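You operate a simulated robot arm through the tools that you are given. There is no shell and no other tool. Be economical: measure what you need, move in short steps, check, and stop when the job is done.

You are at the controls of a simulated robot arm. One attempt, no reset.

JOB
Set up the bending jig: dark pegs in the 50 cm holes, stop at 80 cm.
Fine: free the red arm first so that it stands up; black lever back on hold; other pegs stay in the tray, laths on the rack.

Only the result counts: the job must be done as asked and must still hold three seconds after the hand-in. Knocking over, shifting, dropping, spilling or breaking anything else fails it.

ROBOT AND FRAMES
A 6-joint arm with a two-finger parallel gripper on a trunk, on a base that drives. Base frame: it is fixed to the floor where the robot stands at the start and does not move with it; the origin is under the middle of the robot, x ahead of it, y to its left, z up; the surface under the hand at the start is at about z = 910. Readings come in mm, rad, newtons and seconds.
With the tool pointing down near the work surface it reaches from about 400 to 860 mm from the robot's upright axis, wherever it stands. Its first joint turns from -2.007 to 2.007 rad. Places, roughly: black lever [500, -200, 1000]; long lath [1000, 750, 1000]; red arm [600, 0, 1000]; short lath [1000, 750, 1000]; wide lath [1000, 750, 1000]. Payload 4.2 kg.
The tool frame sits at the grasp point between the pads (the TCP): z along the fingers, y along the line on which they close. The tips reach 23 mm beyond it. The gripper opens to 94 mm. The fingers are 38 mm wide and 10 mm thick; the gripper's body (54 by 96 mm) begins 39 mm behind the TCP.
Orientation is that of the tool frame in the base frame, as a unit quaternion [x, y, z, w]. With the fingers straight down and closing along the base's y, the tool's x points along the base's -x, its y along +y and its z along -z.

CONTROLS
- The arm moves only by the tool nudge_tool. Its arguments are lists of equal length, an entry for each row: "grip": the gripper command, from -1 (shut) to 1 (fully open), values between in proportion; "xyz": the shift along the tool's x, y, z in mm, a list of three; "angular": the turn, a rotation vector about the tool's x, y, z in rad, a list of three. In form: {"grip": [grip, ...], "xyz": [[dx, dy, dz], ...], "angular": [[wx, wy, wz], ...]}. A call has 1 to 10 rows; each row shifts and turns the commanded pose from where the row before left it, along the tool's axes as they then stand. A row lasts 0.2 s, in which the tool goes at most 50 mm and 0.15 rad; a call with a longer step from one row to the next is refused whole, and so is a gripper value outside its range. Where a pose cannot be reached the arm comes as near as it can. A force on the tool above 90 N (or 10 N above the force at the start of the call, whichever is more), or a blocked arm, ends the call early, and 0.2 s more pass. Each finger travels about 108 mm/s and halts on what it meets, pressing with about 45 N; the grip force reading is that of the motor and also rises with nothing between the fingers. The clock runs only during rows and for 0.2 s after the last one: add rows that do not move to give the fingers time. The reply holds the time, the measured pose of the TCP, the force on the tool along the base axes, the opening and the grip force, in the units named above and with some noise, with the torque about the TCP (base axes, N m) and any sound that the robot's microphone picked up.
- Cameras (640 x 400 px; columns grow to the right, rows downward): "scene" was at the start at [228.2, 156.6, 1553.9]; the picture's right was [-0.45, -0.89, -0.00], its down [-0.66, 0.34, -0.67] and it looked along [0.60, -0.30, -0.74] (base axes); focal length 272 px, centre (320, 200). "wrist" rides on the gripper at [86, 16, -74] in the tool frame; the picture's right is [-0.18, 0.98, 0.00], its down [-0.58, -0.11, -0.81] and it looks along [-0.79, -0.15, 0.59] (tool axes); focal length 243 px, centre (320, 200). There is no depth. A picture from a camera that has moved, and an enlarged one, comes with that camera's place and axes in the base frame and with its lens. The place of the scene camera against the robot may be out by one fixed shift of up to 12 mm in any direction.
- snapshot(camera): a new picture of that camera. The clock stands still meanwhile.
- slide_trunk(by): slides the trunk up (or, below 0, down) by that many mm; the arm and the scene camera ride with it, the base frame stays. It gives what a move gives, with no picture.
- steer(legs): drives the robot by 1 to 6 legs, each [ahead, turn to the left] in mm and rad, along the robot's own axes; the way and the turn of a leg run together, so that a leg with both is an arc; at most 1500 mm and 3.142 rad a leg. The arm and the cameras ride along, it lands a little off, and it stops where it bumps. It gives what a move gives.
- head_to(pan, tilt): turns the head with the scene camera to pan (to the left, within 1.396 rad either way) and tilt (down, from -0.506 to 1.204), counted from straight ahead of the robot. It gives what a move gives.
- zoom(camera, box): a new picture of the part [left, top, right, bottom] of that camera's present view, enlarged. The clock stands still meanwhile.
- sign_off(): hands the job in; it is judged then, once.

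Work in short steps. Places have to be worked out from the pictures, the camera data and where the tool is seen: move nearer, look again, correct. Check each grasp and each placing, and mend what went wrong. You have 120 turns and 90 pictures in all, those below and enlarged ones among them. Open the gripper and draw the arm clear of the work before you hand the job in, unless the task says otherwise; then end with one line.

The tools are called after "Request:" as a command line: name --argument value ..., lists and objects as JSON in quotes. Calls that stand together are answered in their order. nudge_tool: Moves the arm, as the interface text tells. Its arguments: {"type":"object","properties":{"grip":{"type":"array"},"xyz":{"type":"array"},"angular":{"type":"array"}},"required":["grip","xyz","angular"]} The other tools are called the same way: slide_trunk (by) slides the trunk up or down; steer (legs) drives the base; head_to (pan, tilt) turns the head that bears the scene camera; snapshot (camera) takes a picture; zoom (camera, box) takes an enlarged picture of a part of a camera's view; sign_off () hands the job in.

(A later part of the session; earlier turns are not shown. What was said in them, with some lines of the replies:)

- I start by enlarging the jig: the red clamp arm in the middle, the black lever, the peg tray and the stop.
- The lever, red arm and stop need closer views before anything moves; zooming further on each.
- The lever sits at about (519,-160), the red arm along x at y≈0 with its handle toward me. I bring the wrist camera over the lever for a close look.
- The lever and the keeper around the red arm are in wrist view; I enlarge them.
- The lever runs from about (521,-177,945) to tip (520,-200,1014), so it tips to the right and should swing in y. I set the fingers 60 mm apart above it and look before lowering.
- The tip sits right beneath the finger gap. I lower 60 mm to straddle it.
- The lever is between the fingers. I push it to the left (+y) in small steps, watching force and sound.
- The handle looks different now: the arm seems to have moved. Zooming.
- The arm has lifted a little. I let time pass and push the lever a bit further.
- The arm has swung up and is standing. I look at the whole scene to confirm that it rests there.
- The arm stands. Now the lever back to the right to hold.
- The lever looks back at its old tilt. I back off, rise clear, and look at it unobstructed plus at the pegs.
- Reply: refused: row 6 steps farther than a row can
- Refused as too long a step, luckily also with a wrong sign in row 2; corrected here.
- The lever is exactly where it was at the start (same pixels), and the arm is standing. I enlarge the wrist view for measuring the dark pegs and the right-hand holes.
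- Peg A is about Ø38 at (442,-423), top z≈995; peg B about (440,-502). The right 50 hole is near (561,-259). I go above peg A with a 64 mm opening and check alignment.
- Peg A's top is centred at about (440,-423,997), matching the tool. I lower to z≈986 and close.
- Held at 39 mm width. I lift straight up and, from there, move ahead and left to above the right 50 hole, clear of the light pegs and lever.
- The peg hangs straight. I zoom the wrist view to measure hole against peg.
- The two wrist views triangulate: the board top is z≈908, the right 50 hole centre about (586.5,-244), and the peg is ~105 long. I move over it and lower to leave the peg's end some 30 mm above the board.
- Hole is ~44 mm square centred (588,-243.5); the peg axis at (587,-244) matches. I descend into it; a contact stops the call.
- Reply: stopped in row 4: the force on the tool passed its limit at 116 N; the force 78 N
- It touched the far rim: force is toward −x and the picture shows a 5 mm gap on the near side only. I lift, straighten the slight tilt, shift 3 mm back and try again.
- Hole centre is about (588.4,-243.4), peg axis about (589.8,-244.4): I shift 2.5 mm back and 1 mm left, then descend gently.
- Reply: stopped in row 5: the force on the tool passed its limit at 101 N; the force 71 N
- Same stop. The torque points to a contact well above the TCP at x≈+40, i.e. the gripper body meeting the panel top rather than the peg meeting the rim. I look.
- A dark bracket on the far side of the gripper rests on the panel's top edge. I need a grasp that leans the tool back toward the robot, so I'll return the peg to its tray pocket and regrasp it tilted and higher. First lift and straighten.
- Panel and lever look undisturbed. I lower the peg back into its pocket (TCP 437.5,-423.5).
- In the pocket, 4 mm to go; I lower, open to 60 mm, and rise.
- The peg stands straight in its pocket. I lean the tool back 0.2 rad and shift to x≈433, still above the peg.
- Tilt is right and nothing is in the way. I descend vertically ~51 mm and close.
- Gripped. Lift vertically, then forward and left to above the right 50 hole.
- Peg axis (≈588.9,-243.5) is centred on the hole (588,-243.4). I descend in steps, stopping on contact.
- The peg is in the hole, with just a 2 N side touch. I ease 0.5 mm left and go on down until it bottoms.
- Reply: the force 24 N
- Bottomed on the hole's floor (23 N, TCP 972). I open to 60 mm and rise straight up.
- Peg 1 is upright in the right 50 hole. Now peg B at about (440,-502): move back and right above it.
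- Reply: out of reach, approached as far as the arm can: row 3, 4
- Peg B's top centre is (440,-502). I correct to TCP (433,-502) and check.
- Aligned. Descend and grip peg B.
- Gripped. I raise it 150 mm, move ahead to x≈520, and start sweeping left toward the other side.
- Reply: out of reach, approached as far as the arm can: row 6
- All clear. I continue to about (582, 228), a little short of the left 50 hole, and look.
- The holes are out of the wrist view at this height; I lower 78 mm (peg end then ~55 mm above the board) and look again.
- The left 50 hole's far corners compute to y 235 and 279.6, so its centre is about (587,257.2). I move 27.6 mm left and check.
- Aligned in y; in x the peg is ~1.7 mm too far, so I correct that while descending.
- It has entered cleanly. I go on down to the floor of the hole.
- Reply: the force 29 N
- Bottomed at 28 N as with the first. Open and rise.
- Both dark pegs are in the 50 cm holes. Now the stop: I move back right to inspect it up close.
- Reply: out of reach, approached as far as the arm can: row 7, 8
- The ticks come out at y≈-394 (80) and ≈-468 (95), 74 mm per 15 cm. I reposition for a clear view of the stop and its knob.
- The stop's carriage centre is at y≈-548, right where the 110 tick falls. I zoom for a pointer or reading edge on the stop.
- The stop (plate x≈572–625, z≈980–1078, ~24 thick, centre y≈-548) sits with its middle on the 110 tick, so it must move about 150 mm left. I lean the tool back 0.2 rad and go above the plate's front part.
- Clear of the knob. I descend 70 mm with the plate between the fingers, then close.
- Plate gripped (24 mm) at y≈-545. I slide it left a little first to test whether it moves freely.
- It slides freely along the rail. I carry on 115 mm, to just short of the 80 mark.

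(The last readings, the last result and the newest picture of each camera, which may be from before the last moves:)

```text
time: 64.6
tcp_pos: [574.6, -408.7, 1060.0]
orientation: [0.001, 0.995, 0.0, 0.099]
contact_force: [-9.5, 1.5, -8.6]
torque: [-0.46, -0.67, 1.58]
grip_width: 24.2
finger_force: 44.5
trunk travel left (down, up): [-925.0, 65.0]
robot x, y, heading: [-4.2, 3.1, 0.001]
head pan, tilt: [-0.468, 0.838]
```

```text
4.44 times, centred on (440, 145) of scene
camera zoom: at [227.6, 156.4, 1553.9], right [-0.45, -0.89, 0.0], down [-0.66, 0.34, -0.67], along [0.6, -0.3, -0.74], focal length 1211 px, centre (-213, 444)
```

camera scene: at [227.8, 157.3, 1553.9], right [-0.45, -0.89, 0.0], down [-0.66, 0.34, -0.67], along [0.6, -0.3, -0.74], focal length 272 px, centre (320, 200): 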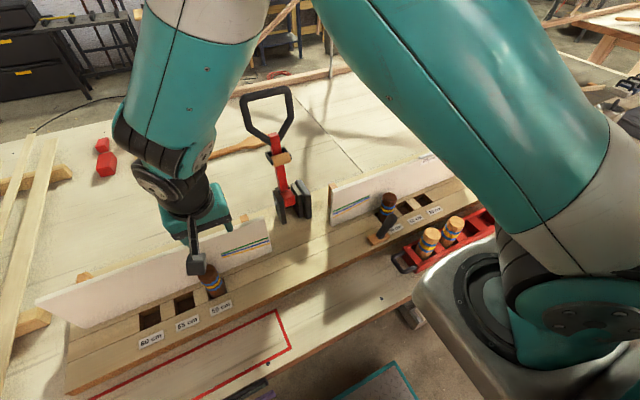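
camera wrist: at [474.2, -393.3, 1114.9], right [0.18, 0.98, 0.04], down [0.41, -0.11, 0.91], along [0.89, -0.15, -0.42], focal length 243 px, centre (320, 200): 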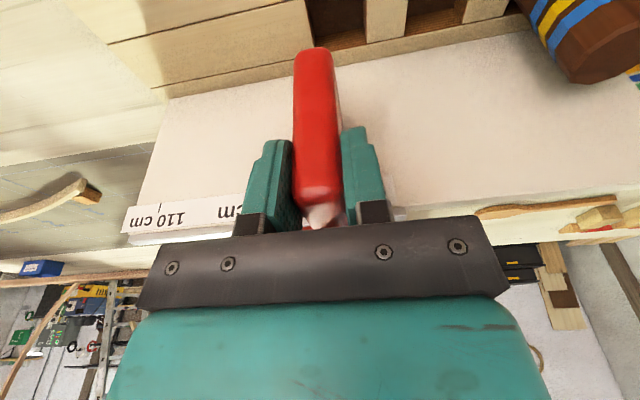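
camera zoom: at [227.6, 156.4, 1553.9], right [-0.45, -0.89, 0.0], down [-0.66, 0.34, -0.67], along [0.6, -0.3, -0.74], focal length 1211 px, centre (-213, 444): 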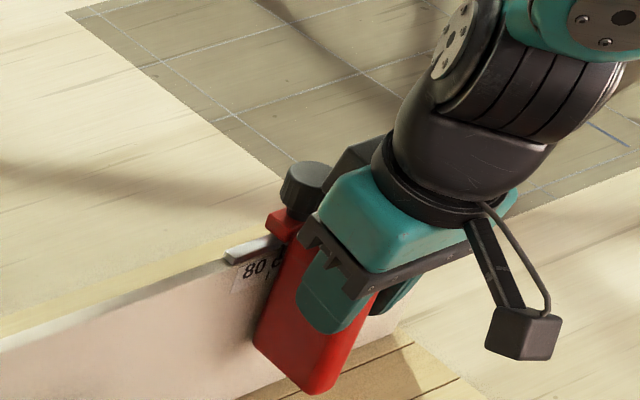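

The 110 tick now shows at y≈-547, so the 80 tick is at ≈-397.5; the stop's middle (which started on 110) is at -408.7. I move the last 11 mm.

Request:
nudge_tool --grip '[-1, -1, -1, -1]' --xyz '[[0, 4, 0], [0, 4, 0], [0, 3, 0], [0, 0, 0]]' --angular '[[0, 0, 0], [0, 0, 0], [0, 0, 0], [0, 0, 0]]'

Request:
zoom --camera "wrist" --box '[120, 150, 440, 250]'

```text
time: 65.6
tcp_pos: [573.5, -404.3, 1059.5]
orientation: [0.004, 0.995, -0.003, 0.1]
contact_force: [-10.1, -40.8, -13.4]
torque: [1.35, -1.26, 1.25]
grip_width: 24.2
finger_force: 45.2
trunk travel left (down, up): [-925.0, 65.0]
robot x, y, heading: [2.6, -1.7, -0.003]
head pan, tilt: [-0.468, 0.838]
```

```text
2.00 times, centred on (280, 200) of wrist
camera zoom: at [474.2, -387.1, 1114.6], right [0.19, 0.98, 0.03], down [0.41, -0.11, 0.91], along [0.89, -0.16, -0.42], focal length 485 px, centre (400, 200)
```

zoom: 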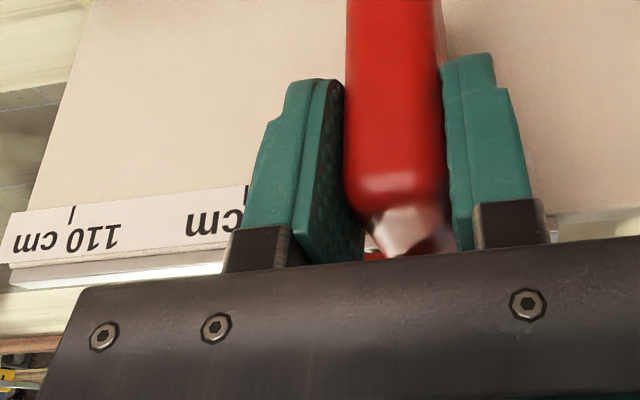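

A 41 N resistance arose at y≈-404, so something stopped it. I look before doing anything more.

Request:
snapshot --camera "scene"

Request:
zoom --camera "scene" --box '[400, 110, 480, 190]'

```text
16 pictures are left
camera scene: at [228.1, 152.8, 1554.2], right [-0.45, -0.89, 0.0], down [-0.66, 0.34, -0.67], along [0.6, -0.3, -0.74], focal length 272 px, centre (320, 200)
```

scene: 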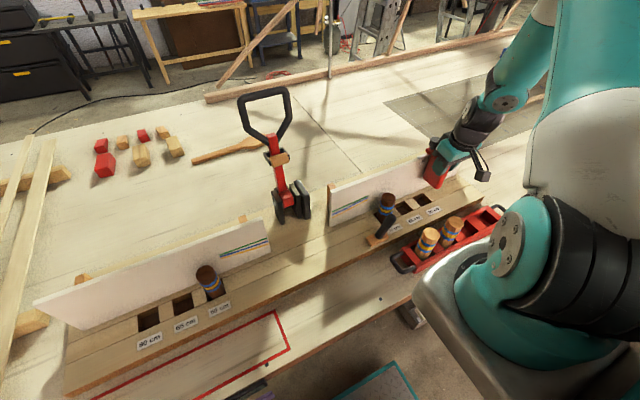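

```text
5.00 times, centred on (440, 150) of scene
camera zoom: at [228.1, 152.8, 1554.2], right [-0.45, -0.89, 0.0], down [-0.66, 0.34, -0.67], along [0.6, -0.3, -0.74], focal length 1362 px, centre (-280, 450)
```

zoom: 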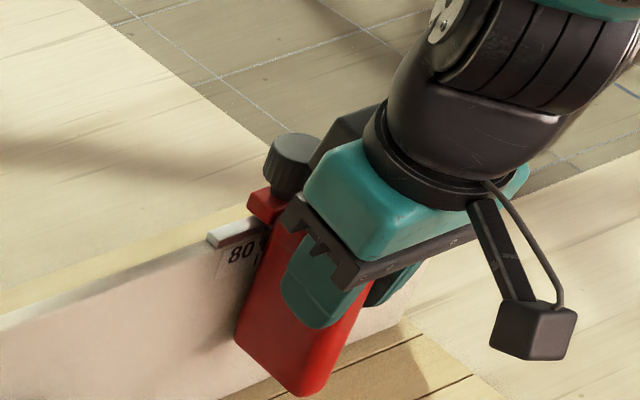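

The slide seems to have reached its own end of travel near the 80 mark. A closer zoom on the mark and the plate edge.

Request:
zoom --camera "scene" --box '[430, 125, 460, 170]'

```text
8.89 times, centred on (445, 148) of scene
camera zoom: at [228.1, 152.8, 1554.2], right [-0.45, -0.89, 0.0], down [-0.66, 0.34, -0.67], along [0.6, -0.3, -0.74], focal length 2422 px, centre (-791, 667)
```

zoom: 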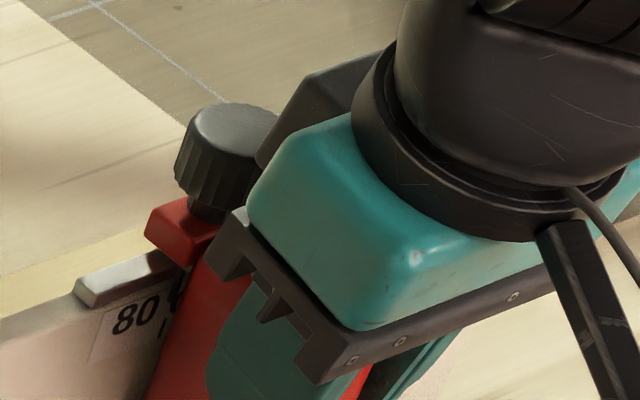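

The resistance came with the plate about at the 80 tick. I relax the push back to y≈-410, release, rise, and look at the stop unobstructed from above.

Request:
nudge_tool --grip '[-1, -1, -1, 0.5, 0.5, 0.5, 0.5, 0.5, 0.5, 0.5]' --xyz '[[0, -4, 0], [0, -4, 0], [0, -3, 0], [0, 0, 0], [0, 0, 0], [-5, 0, -24.5], [-8, 0, -39.2], [-8, 0, -39.2], [20, 0, -44], [20, 0, -20]]' --angular '[[0, 0, 0], [0, 0, 0], [0, 0, 0], [0, 0, 0], [0, 0, 0], [0, 0, 0], [0, 0, 0], [0, 0, 0], [0, 0.1, 0], [0, 0.1, 0]]'

Request:
zoom --camera "wrist" --box '[180, 0, 460, 200]'

```text
time: 67.8
tcp_pos: [523.1, -407.7, 1222.8]
orientation: [0.002, 1.0, 0.0, 0.0]
contact_force: [-0.1, -0.1, 0.9]
torque: [0.0, 0.03, 0.01]
grip_width: 70.1
finger_force: 0.0
trunk travel left (down, up): [-925.0, 65.0]
robot x, y, heading: [-3.8, 2.5, 0.001]
head pan, tilt: [-0.468, 0.838]
```

```text
2.00 times, centred on (320, 100) of wrist
camera zoom: at [436.8, -392.9, 1296.6], right [0.19, 0.98, 0.0], down [0.58, -0.11, 0.81], along [0.79, -0.15, -0.59], focal length 485 px, centre (320, 400)
```

zoom: 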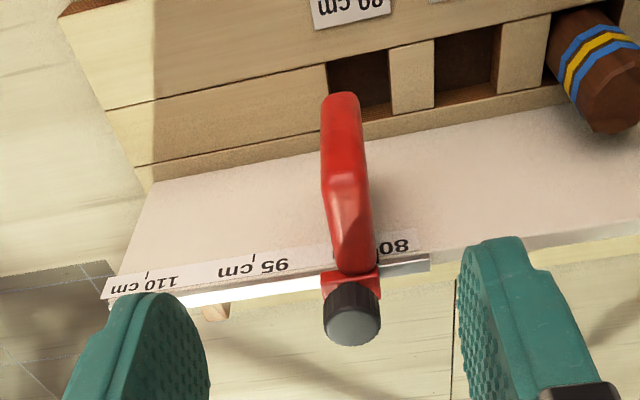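

The reading edge appears to lie right at the 80 tick; zoom in to see it.

Request:
zoom --camera "wrist" --box '[310, 90, 390, 160]'

Request:
zoom --camera "scene" --box '[420, 120, 465, 175]'

```text
5.71 times, centred on (350, 125) of wrist
camera zoom: at [436.8, -392.9, 1296.6], right [0.19, 0.98, 0.0], down [0.58, -0.11, 0.81], along [0.79, -0.15, -0.59], focal length 1386 px, centre (149, 629)
```

zoom: 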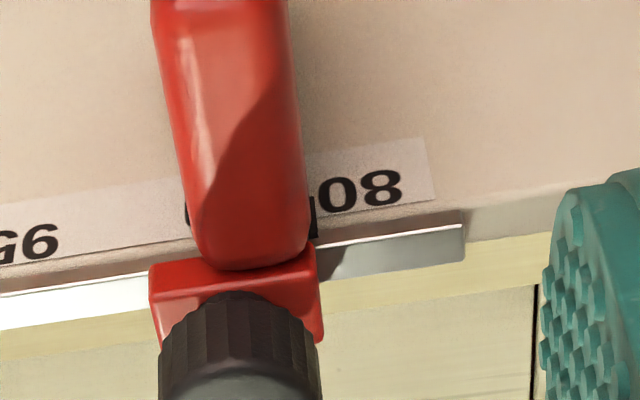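

```text
7.27 times, centred on (442, 148) of scene
camera zoom: at [228.1, 156.2, 1553.9], right [-0.45, -0.89, 0.0], down [-0.66, 0.34, -0.67], along [0.6, -0.3, -0.74], focal length 1982 px, centre (-571, 582)
```

zoom: 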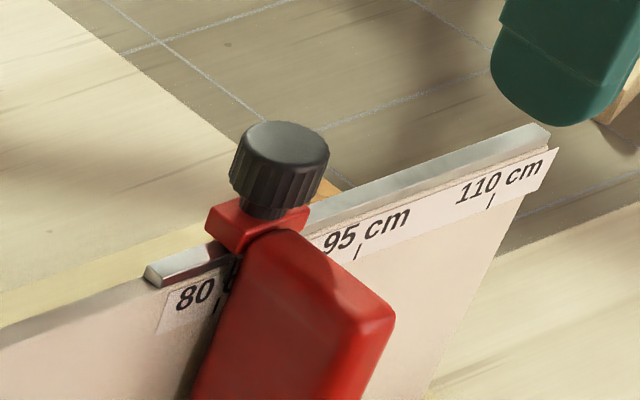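

There's a small black piece beside the plate, next to the mark: possibly the pointer. Zooming tighter on it.

Request:
zoom --camera "scene" --box '[434, 144, 448, 156]'

Request:
zoom --camera "wrist" --box '[338, 115, 368, 140]'

```text
16.00 times, centred on (441, 150) of scene
camera zoom: at [228.1, 156.2, 1553.9], right [-0.45, -0.89, 0.0], down [-0.66, 0.34, -0.67], along [0.6, -0.3, -0.74], focal length 4359 px, centre (-1616, 1000)
```

zoom: 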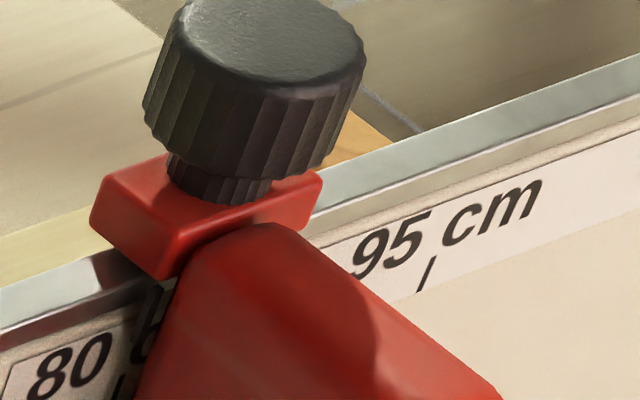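

```text
16.00 times, centred on (353, 128) of wrist
camera zoom: at [436.8, -392.9, 1296.6], right [0.19, 0.98, 0.0], down [0.58, -0.11, 0.81], along [0.79, -0.15, -0.59], focal length 3882 px, centre (-208, 1360)
```

zoom: 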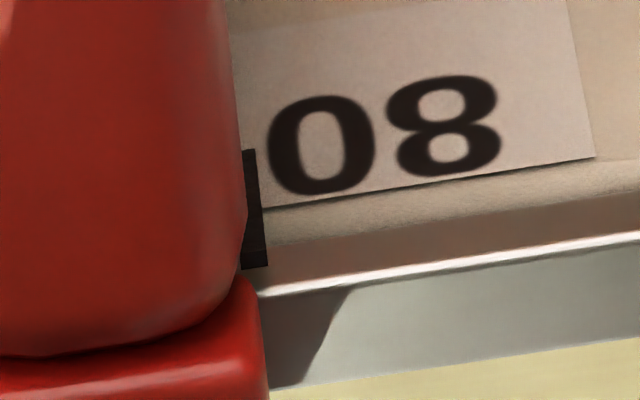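

That black piece is the stop's pointer, on its left face: it now reads y≈-393.5, while the 80 tick is at ≈-398. So the pointer is ~4.5 mm past 80 (end of travel). I regrasp the plate in the same way to bring it back by that much.

Request:
nudge_tool --grip '[0.5, 0.5, 0.5, 0.5, 0.5, 0.5]' --xyz '[[0, 0, 0], [0, 0, 0], [-10.5, 1, 33.7], [-10.5, 0, 33.7], [-10.5, 0, 33.7], [0, 0, 0]]' --angular '[[0, -0.1, 0], [0, -0.1, 0], [0, 0, 0], [0, 0, 0], [0, 0, 0], [0, 0, 0]]'

Request:
nudge_tool --grip '[0.5, 0.5, 0.5, 0.5, -1, -1, -1]' --xyz '[[5, 0, 24.5], [5, 0, 24.5], [4, 0, 20], [0, 0, 0], [0, 0, 0], [0, 0, 0], [0, 0, 0]]' --angular '[[0, 0, 0], [0, 0, 0], [0, 0, 0], [0, 0, 0], [0, 0, 0], [0, 0, 0], [0, 0, 0]]'

```text
time: 69.2
tcp_pos: [575.6, -407.1, 1128.8]
orientation: [0.001, 0.995, -0.001, 0.1]
contact_force: [-0.2, -0.6, 0.3]
torque: [0.0, -0.01, 0.0]
grip_width: 70.4
finger_force: 0.0
trunk travel left (down, up): [-925.0, 65.0]
robot x, y, heading: [-3.1, -2.9, -0.001]
head pan, tilt: [-0.468, 0.838]
```

```text
time: 70.8
tcp_pos: [575.8, -408.9, 1057.5]
orientation: [0.0, 0.995, 0.0, 0.101]
contact_force: [-1.2, -2.2, -2.1]
torque: [0.05, -0.18, 1.49]
grip_width: 23.9
finger_force: 44.7
trunk travel left (down, up): [-925.0, 65.0]
robot x, y, heading: [-1.5, -1.1, 0.001]
head pan, tilt: [-0.468, 0.838]
```

Gripped at y≈-408. I slide it 4.5 mm to the right, release, rise and inspect.

Request:
nudge_tool --grip '[-1, -1, -1, 0.5, 0.5, 0.5, 0.5, 0.5, 0.5, 0.5]' --xyz '[[0, -2.5, 0], [0, -2, 0], [0, 0, 0], [0, 0, 0], [0, 0, 0], [-5, 0, -24.5], [-8, 0, -39.2], [-8, 0, -39.2], [20, 10, -43], [20, 2, -20]]' --angular '[[0, 0, 0], [0, 0, 0], [0, 0, 0], [0, 0, 0], [0, 0, 0], [0, 0, 0], [0, 0, 0], [0, 0, 0], [0, 0.1, 0], [0, 0.1, 0]]'

Request:
zoom --camera "wrist" --box '[290, 90, 370, 160]'

```text
time: 73.0
tcp_pos: [525.7, -401.0, 1219.6]
orientation: [0.0, 1.0, 0.0, -0.001]
contact_force: [-0.6, -0.4, -0.3]
torque: [0.03, 0.02, -0.03]
grip_width: 70.7
finger_force: 0.0
trunk travel left (down, up): [-925.0, 65.0]
robot x, y, heading: [1.2, -3.0, 0.003]
head pan, tilt: [-0.468, 0.838]
```

```text
5.71 times, centred on (330, 125) of wrist
camera zoom: at [438.6, -385.1, 1293.2], right [0.19, 0.98, 0.0], down [0.58, -0.11, 0.81], along [0.79, -0.15, -0.59], focal length 1386 px, centre (263, 629)
```

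zoom: 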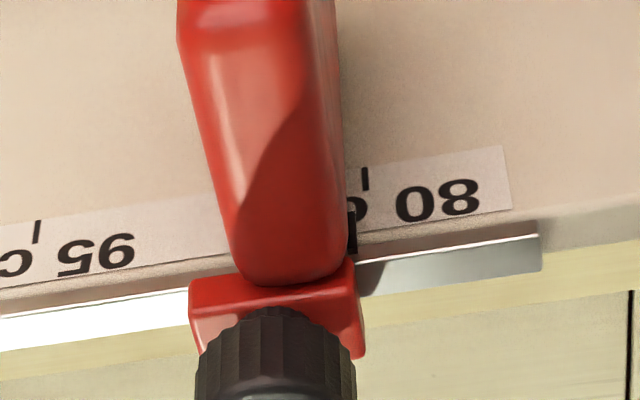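

Now the 80 tick shows about 2–3 mm left of the black piece. To learn whether the black piece is a pointer on this face only or a wider block, I look at the stop from its right side.

Request:
nudge_tool --grip '[0.5, 0.5, 0.5, 0.5]' --xyz '[[0, -30, 0], [0, -30, 0], [0, -20, 0], [0, 0, 0]]' --angular '[[0, 0, 0], [0, 0, 0], [0, 0, 0], [0, 0, 0]]'

Request:
zoom --camera "wrist" --box '[340, 70, 440, 150]'

```text
time: 74.0
tcp_pos: [524.4, -480.7, 1219.0]
orientation: [0.002, 1.0, 0.0, 0.0]
contact_force: [0.0, -0.2, 0.1]
torque: [0.04, 0.0, 0.0]
grip_width: 70.3
finger_force: 0.1
trunk travel left (down, up): [-925.0, 65.0]
robot x, y, heading: [2.2, -2.1, -0.002]
head pan, tilt: [-0.468, 0.838]
```

```text
5.00 times, centred on (390, 110) of wrist
camera zoom: at [437.8, -465.6, 1293.3], right [0.19, 0.98, 0.0], down [0.58, -0.11, 0.81], along [0.79, -0.15, -0.59], focal length 1213 px, centre (-30, 650)
```

zoom: 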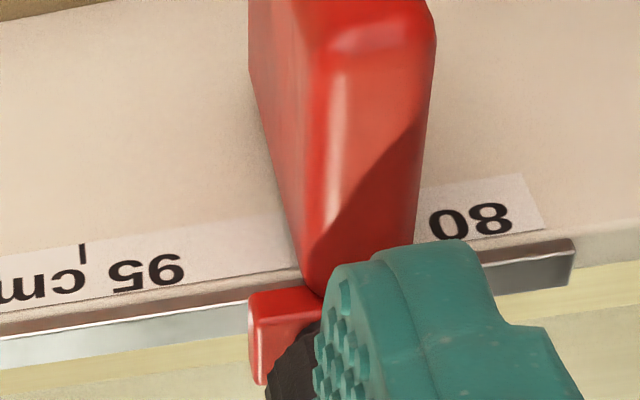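

The black piece exists only on the left face, so it is the reading pointer; it must go ~3.3 mm left to sit on the tick. I return to the same grip position (y0 = 68 mm left of here), tilted again.

Request:
nudge_tool --grip '[0.5, 0.5, 0.5, 0.5, 0.5, 0.5, 0.5]' --xyz '[[0, 34, 0], [0, 34, 0], [0, 0, 0], [-10.5, 0, 32.8], [-10.5, 0, 32.8], [-10.5, 0, 32.7], [0, 0, 0]]' --angular '[[0, 0, 0], [0, -0.1, 0], [0, -0.1, 0], [0, 0, 0], [0, 0, 0], [0, 0, 0], [0, 0, 0]]'

Request:
nudge_tool --grip '[0.5, 0.5, 0.5, 0.5, -1, -1, -1]' --xyz '[[5, 0, 24.5], [5, 0, 24.5], [4, 0, 20], [0, 0, 0], [0, 0, 0], [0, 0, 0], [0, 0, 0]]' --angular '[[0, 0, 0], [0, 0, 0], [0, 0, 0], [0, 0, 0], [0, 0, 0], [0, 0, 0], [0, 0, 0]]'

```text
time: 75.6
tcp_pos: [575.1, -411.9, 1130.0]
orientation: [0.002, 0.995, -0.001, 0.101]
contact_force: [0.1, -0.4, -0.7]
torque: [-0.04, 0.02, 0.01]
grip_width: 70.3
finger_force: 0.0
trunk travel left (down, up): [-925.0, 65.0]
robot x, y, heading: [-0.9, -0.2, 0.0]
head pan, tilt: [-0.468, 0.838]
```

```text
time: 77.2
tcp_pos: [576.6, -412.5, 1059.2]
orientation: [0.001, 0.995, 0.0, 0.101]
contact_force: [-1.5, -0.5, -2.8]
torque: [0.1, -0.46, 1.5]
grip_width: 23.9
finger_force: 45.2
trunk travel left (down, up): [-925.0, 65.0]
robot x, y, heading: [-2.4, -1.9, -0.003]
head pan, tilt: [-0.468, 0.838]
```

Gripped at y≈-412.5 as before. I move 3.3 mm left, release, rise and check.

Request:
nudge_tool --grip '[-1, -1, -1, 0.5, 0.5, 0.5, 0.5, 0.5, 0.5, 0.5]' --xyz '[[0, 1.8, 0], [0, 1.5, 0], [0, 0, 0], [0, 0, 0], [0, 0, 0], [-5, 0, -24.5], [-8, 0, -39.2], [-8, 0, -39.2], [20, 10, -43], [20, 20, -20]]' --angular '[[0, 0, 0], [0, 0, 0], [0, 0, 0], [0, 0, 0], [0, 0, 0], [0, 0, 0], [0, 0, 0], [0, 0, 0], [0, 0.1, 0], [0, 0.1, 0]]'

Request:
zoom --camera "wrist" --box '[270, 80, 350, 150]'

```text
time: 79.4
tcp_pos: [525.0, -379.5, 1221.1]
orientation: [0.001, 1.0, -0.001, -0.001]
contact_force: [0.3, -0.7, -0.9]
torque: [0.01, -0.01, -0.02]
grip_width: 70.6
finger_force: 0.1
trunk travel left (down, up): [-925.0, 65.0]
robot x, y, heading: [-0.2, -1.8, -0.002]
head pan, tilt: [-0.468, 0.838]
```

```text
5.71 times, centred on (310, 115) of wrist
camera zoom: at [438.6, -364.6, 1295.0], right [0.19, 0.98, 0.0], down [0.58, -0.11, 0.81], along [0.79, -0.15, -0.59], focal length 1386 px, centre (377, 686)
```

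zoom: 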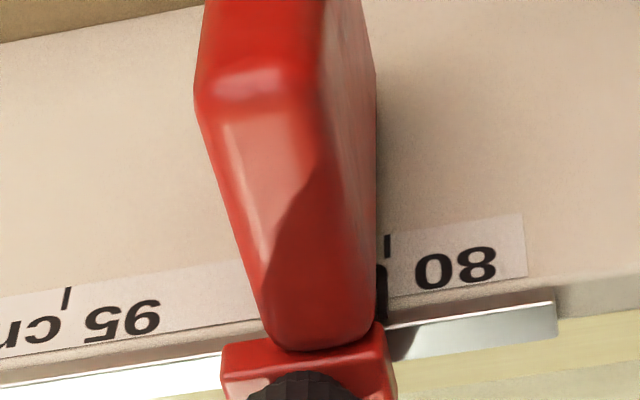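

The pointer (y≈-398.4) now sits on the 80 tick (≈-397.8). I draw the arm up and away and check the whole scene.

Request:
nudge_tool --grip '[1, 1, 1, 1]' --xyz '[[0, -20, -30], [0, -30, -35], [0, 0, 0], [0, 0, 0]]' --angular '[[0, 0, 0], [0, 0, 0], [0, 0, 0], [0, 0, 0]]'

Request:
snapshot --camera "scene"

Request:
zoom --camera "scene" --box '[350, 130, 510, 280]'

```text
time: 80.4
tcp_pos: [525.4, -431.4, 1285.1]
orientation: [0.001, 1.0, 0.0, -0.001]
contact_force: [0.6, 0.2, 0.9]
torque: [0.02, -0.01, -0.01]
grip_width: 93.9
finger_force: 0.0
trunk travel left (down, up): [-925.0, 65.0]
robot x, y, heading: [-3.9, -3.7, -0.001]
head pan, tilt: [-0.468, 0.838]
```

```text
5 pictures are left
camera scene: at [227.9, 156.3, 1554.0], right [-0.45, -0.89, 0.0], down [-0.66, 0.34, -0.67], along [0.6, -0.3, -0.74], focal length 272 px, centre (320, 200)
```

scene: 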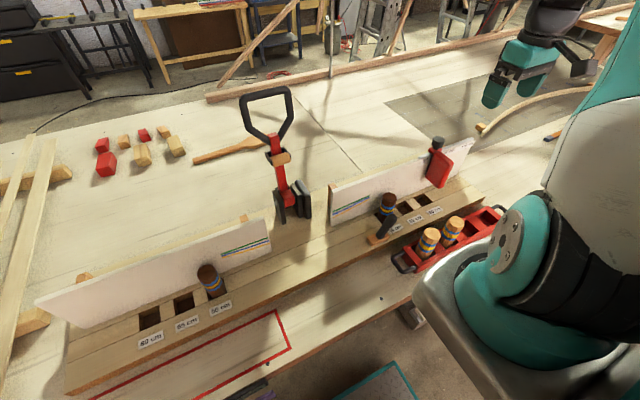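

```text
2.67 times, centred on (430, 205) of scene
camera zoom: at [227.9, 156.3, 1554.0], right [-0.45, -0.89, 0.0], down [-0.66, 0.34, -0.67], along [0.6, -0.3, -0.74], focal length 726 px, centre (27, 187)
```

zoom: 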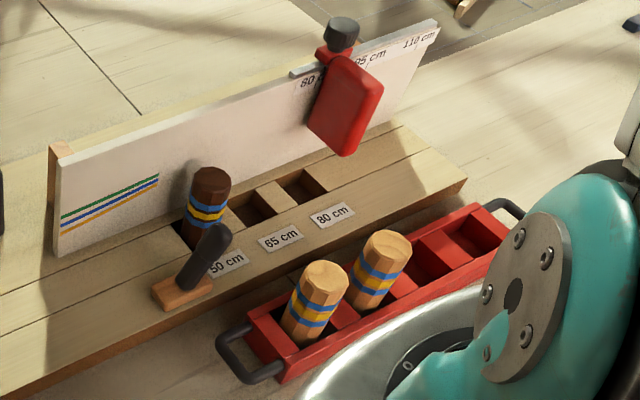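

Everything is as asked: the red arm stands, the lever is on hold, both dark pegs are in the 50 cm holes, the light pegs are in the tray, the stop reads 80, and the arm is clear with the gripper open. Handing in.

Request:
sign_off

```text
The job is handed in.
```

The jig is set up and handed in: the red arm was freed first and stands up, and the black lever is back on hold. Both dark pegs are in the 50 cm holes, and the stop's pointer is within about 1 mm of the 80 cm mark. The light pegs were left in the tray and the laths were not touched. On the first try at the right-hand hole the gripper pressed on the panel's top edge at about 116 N; the panel does not look shifted.
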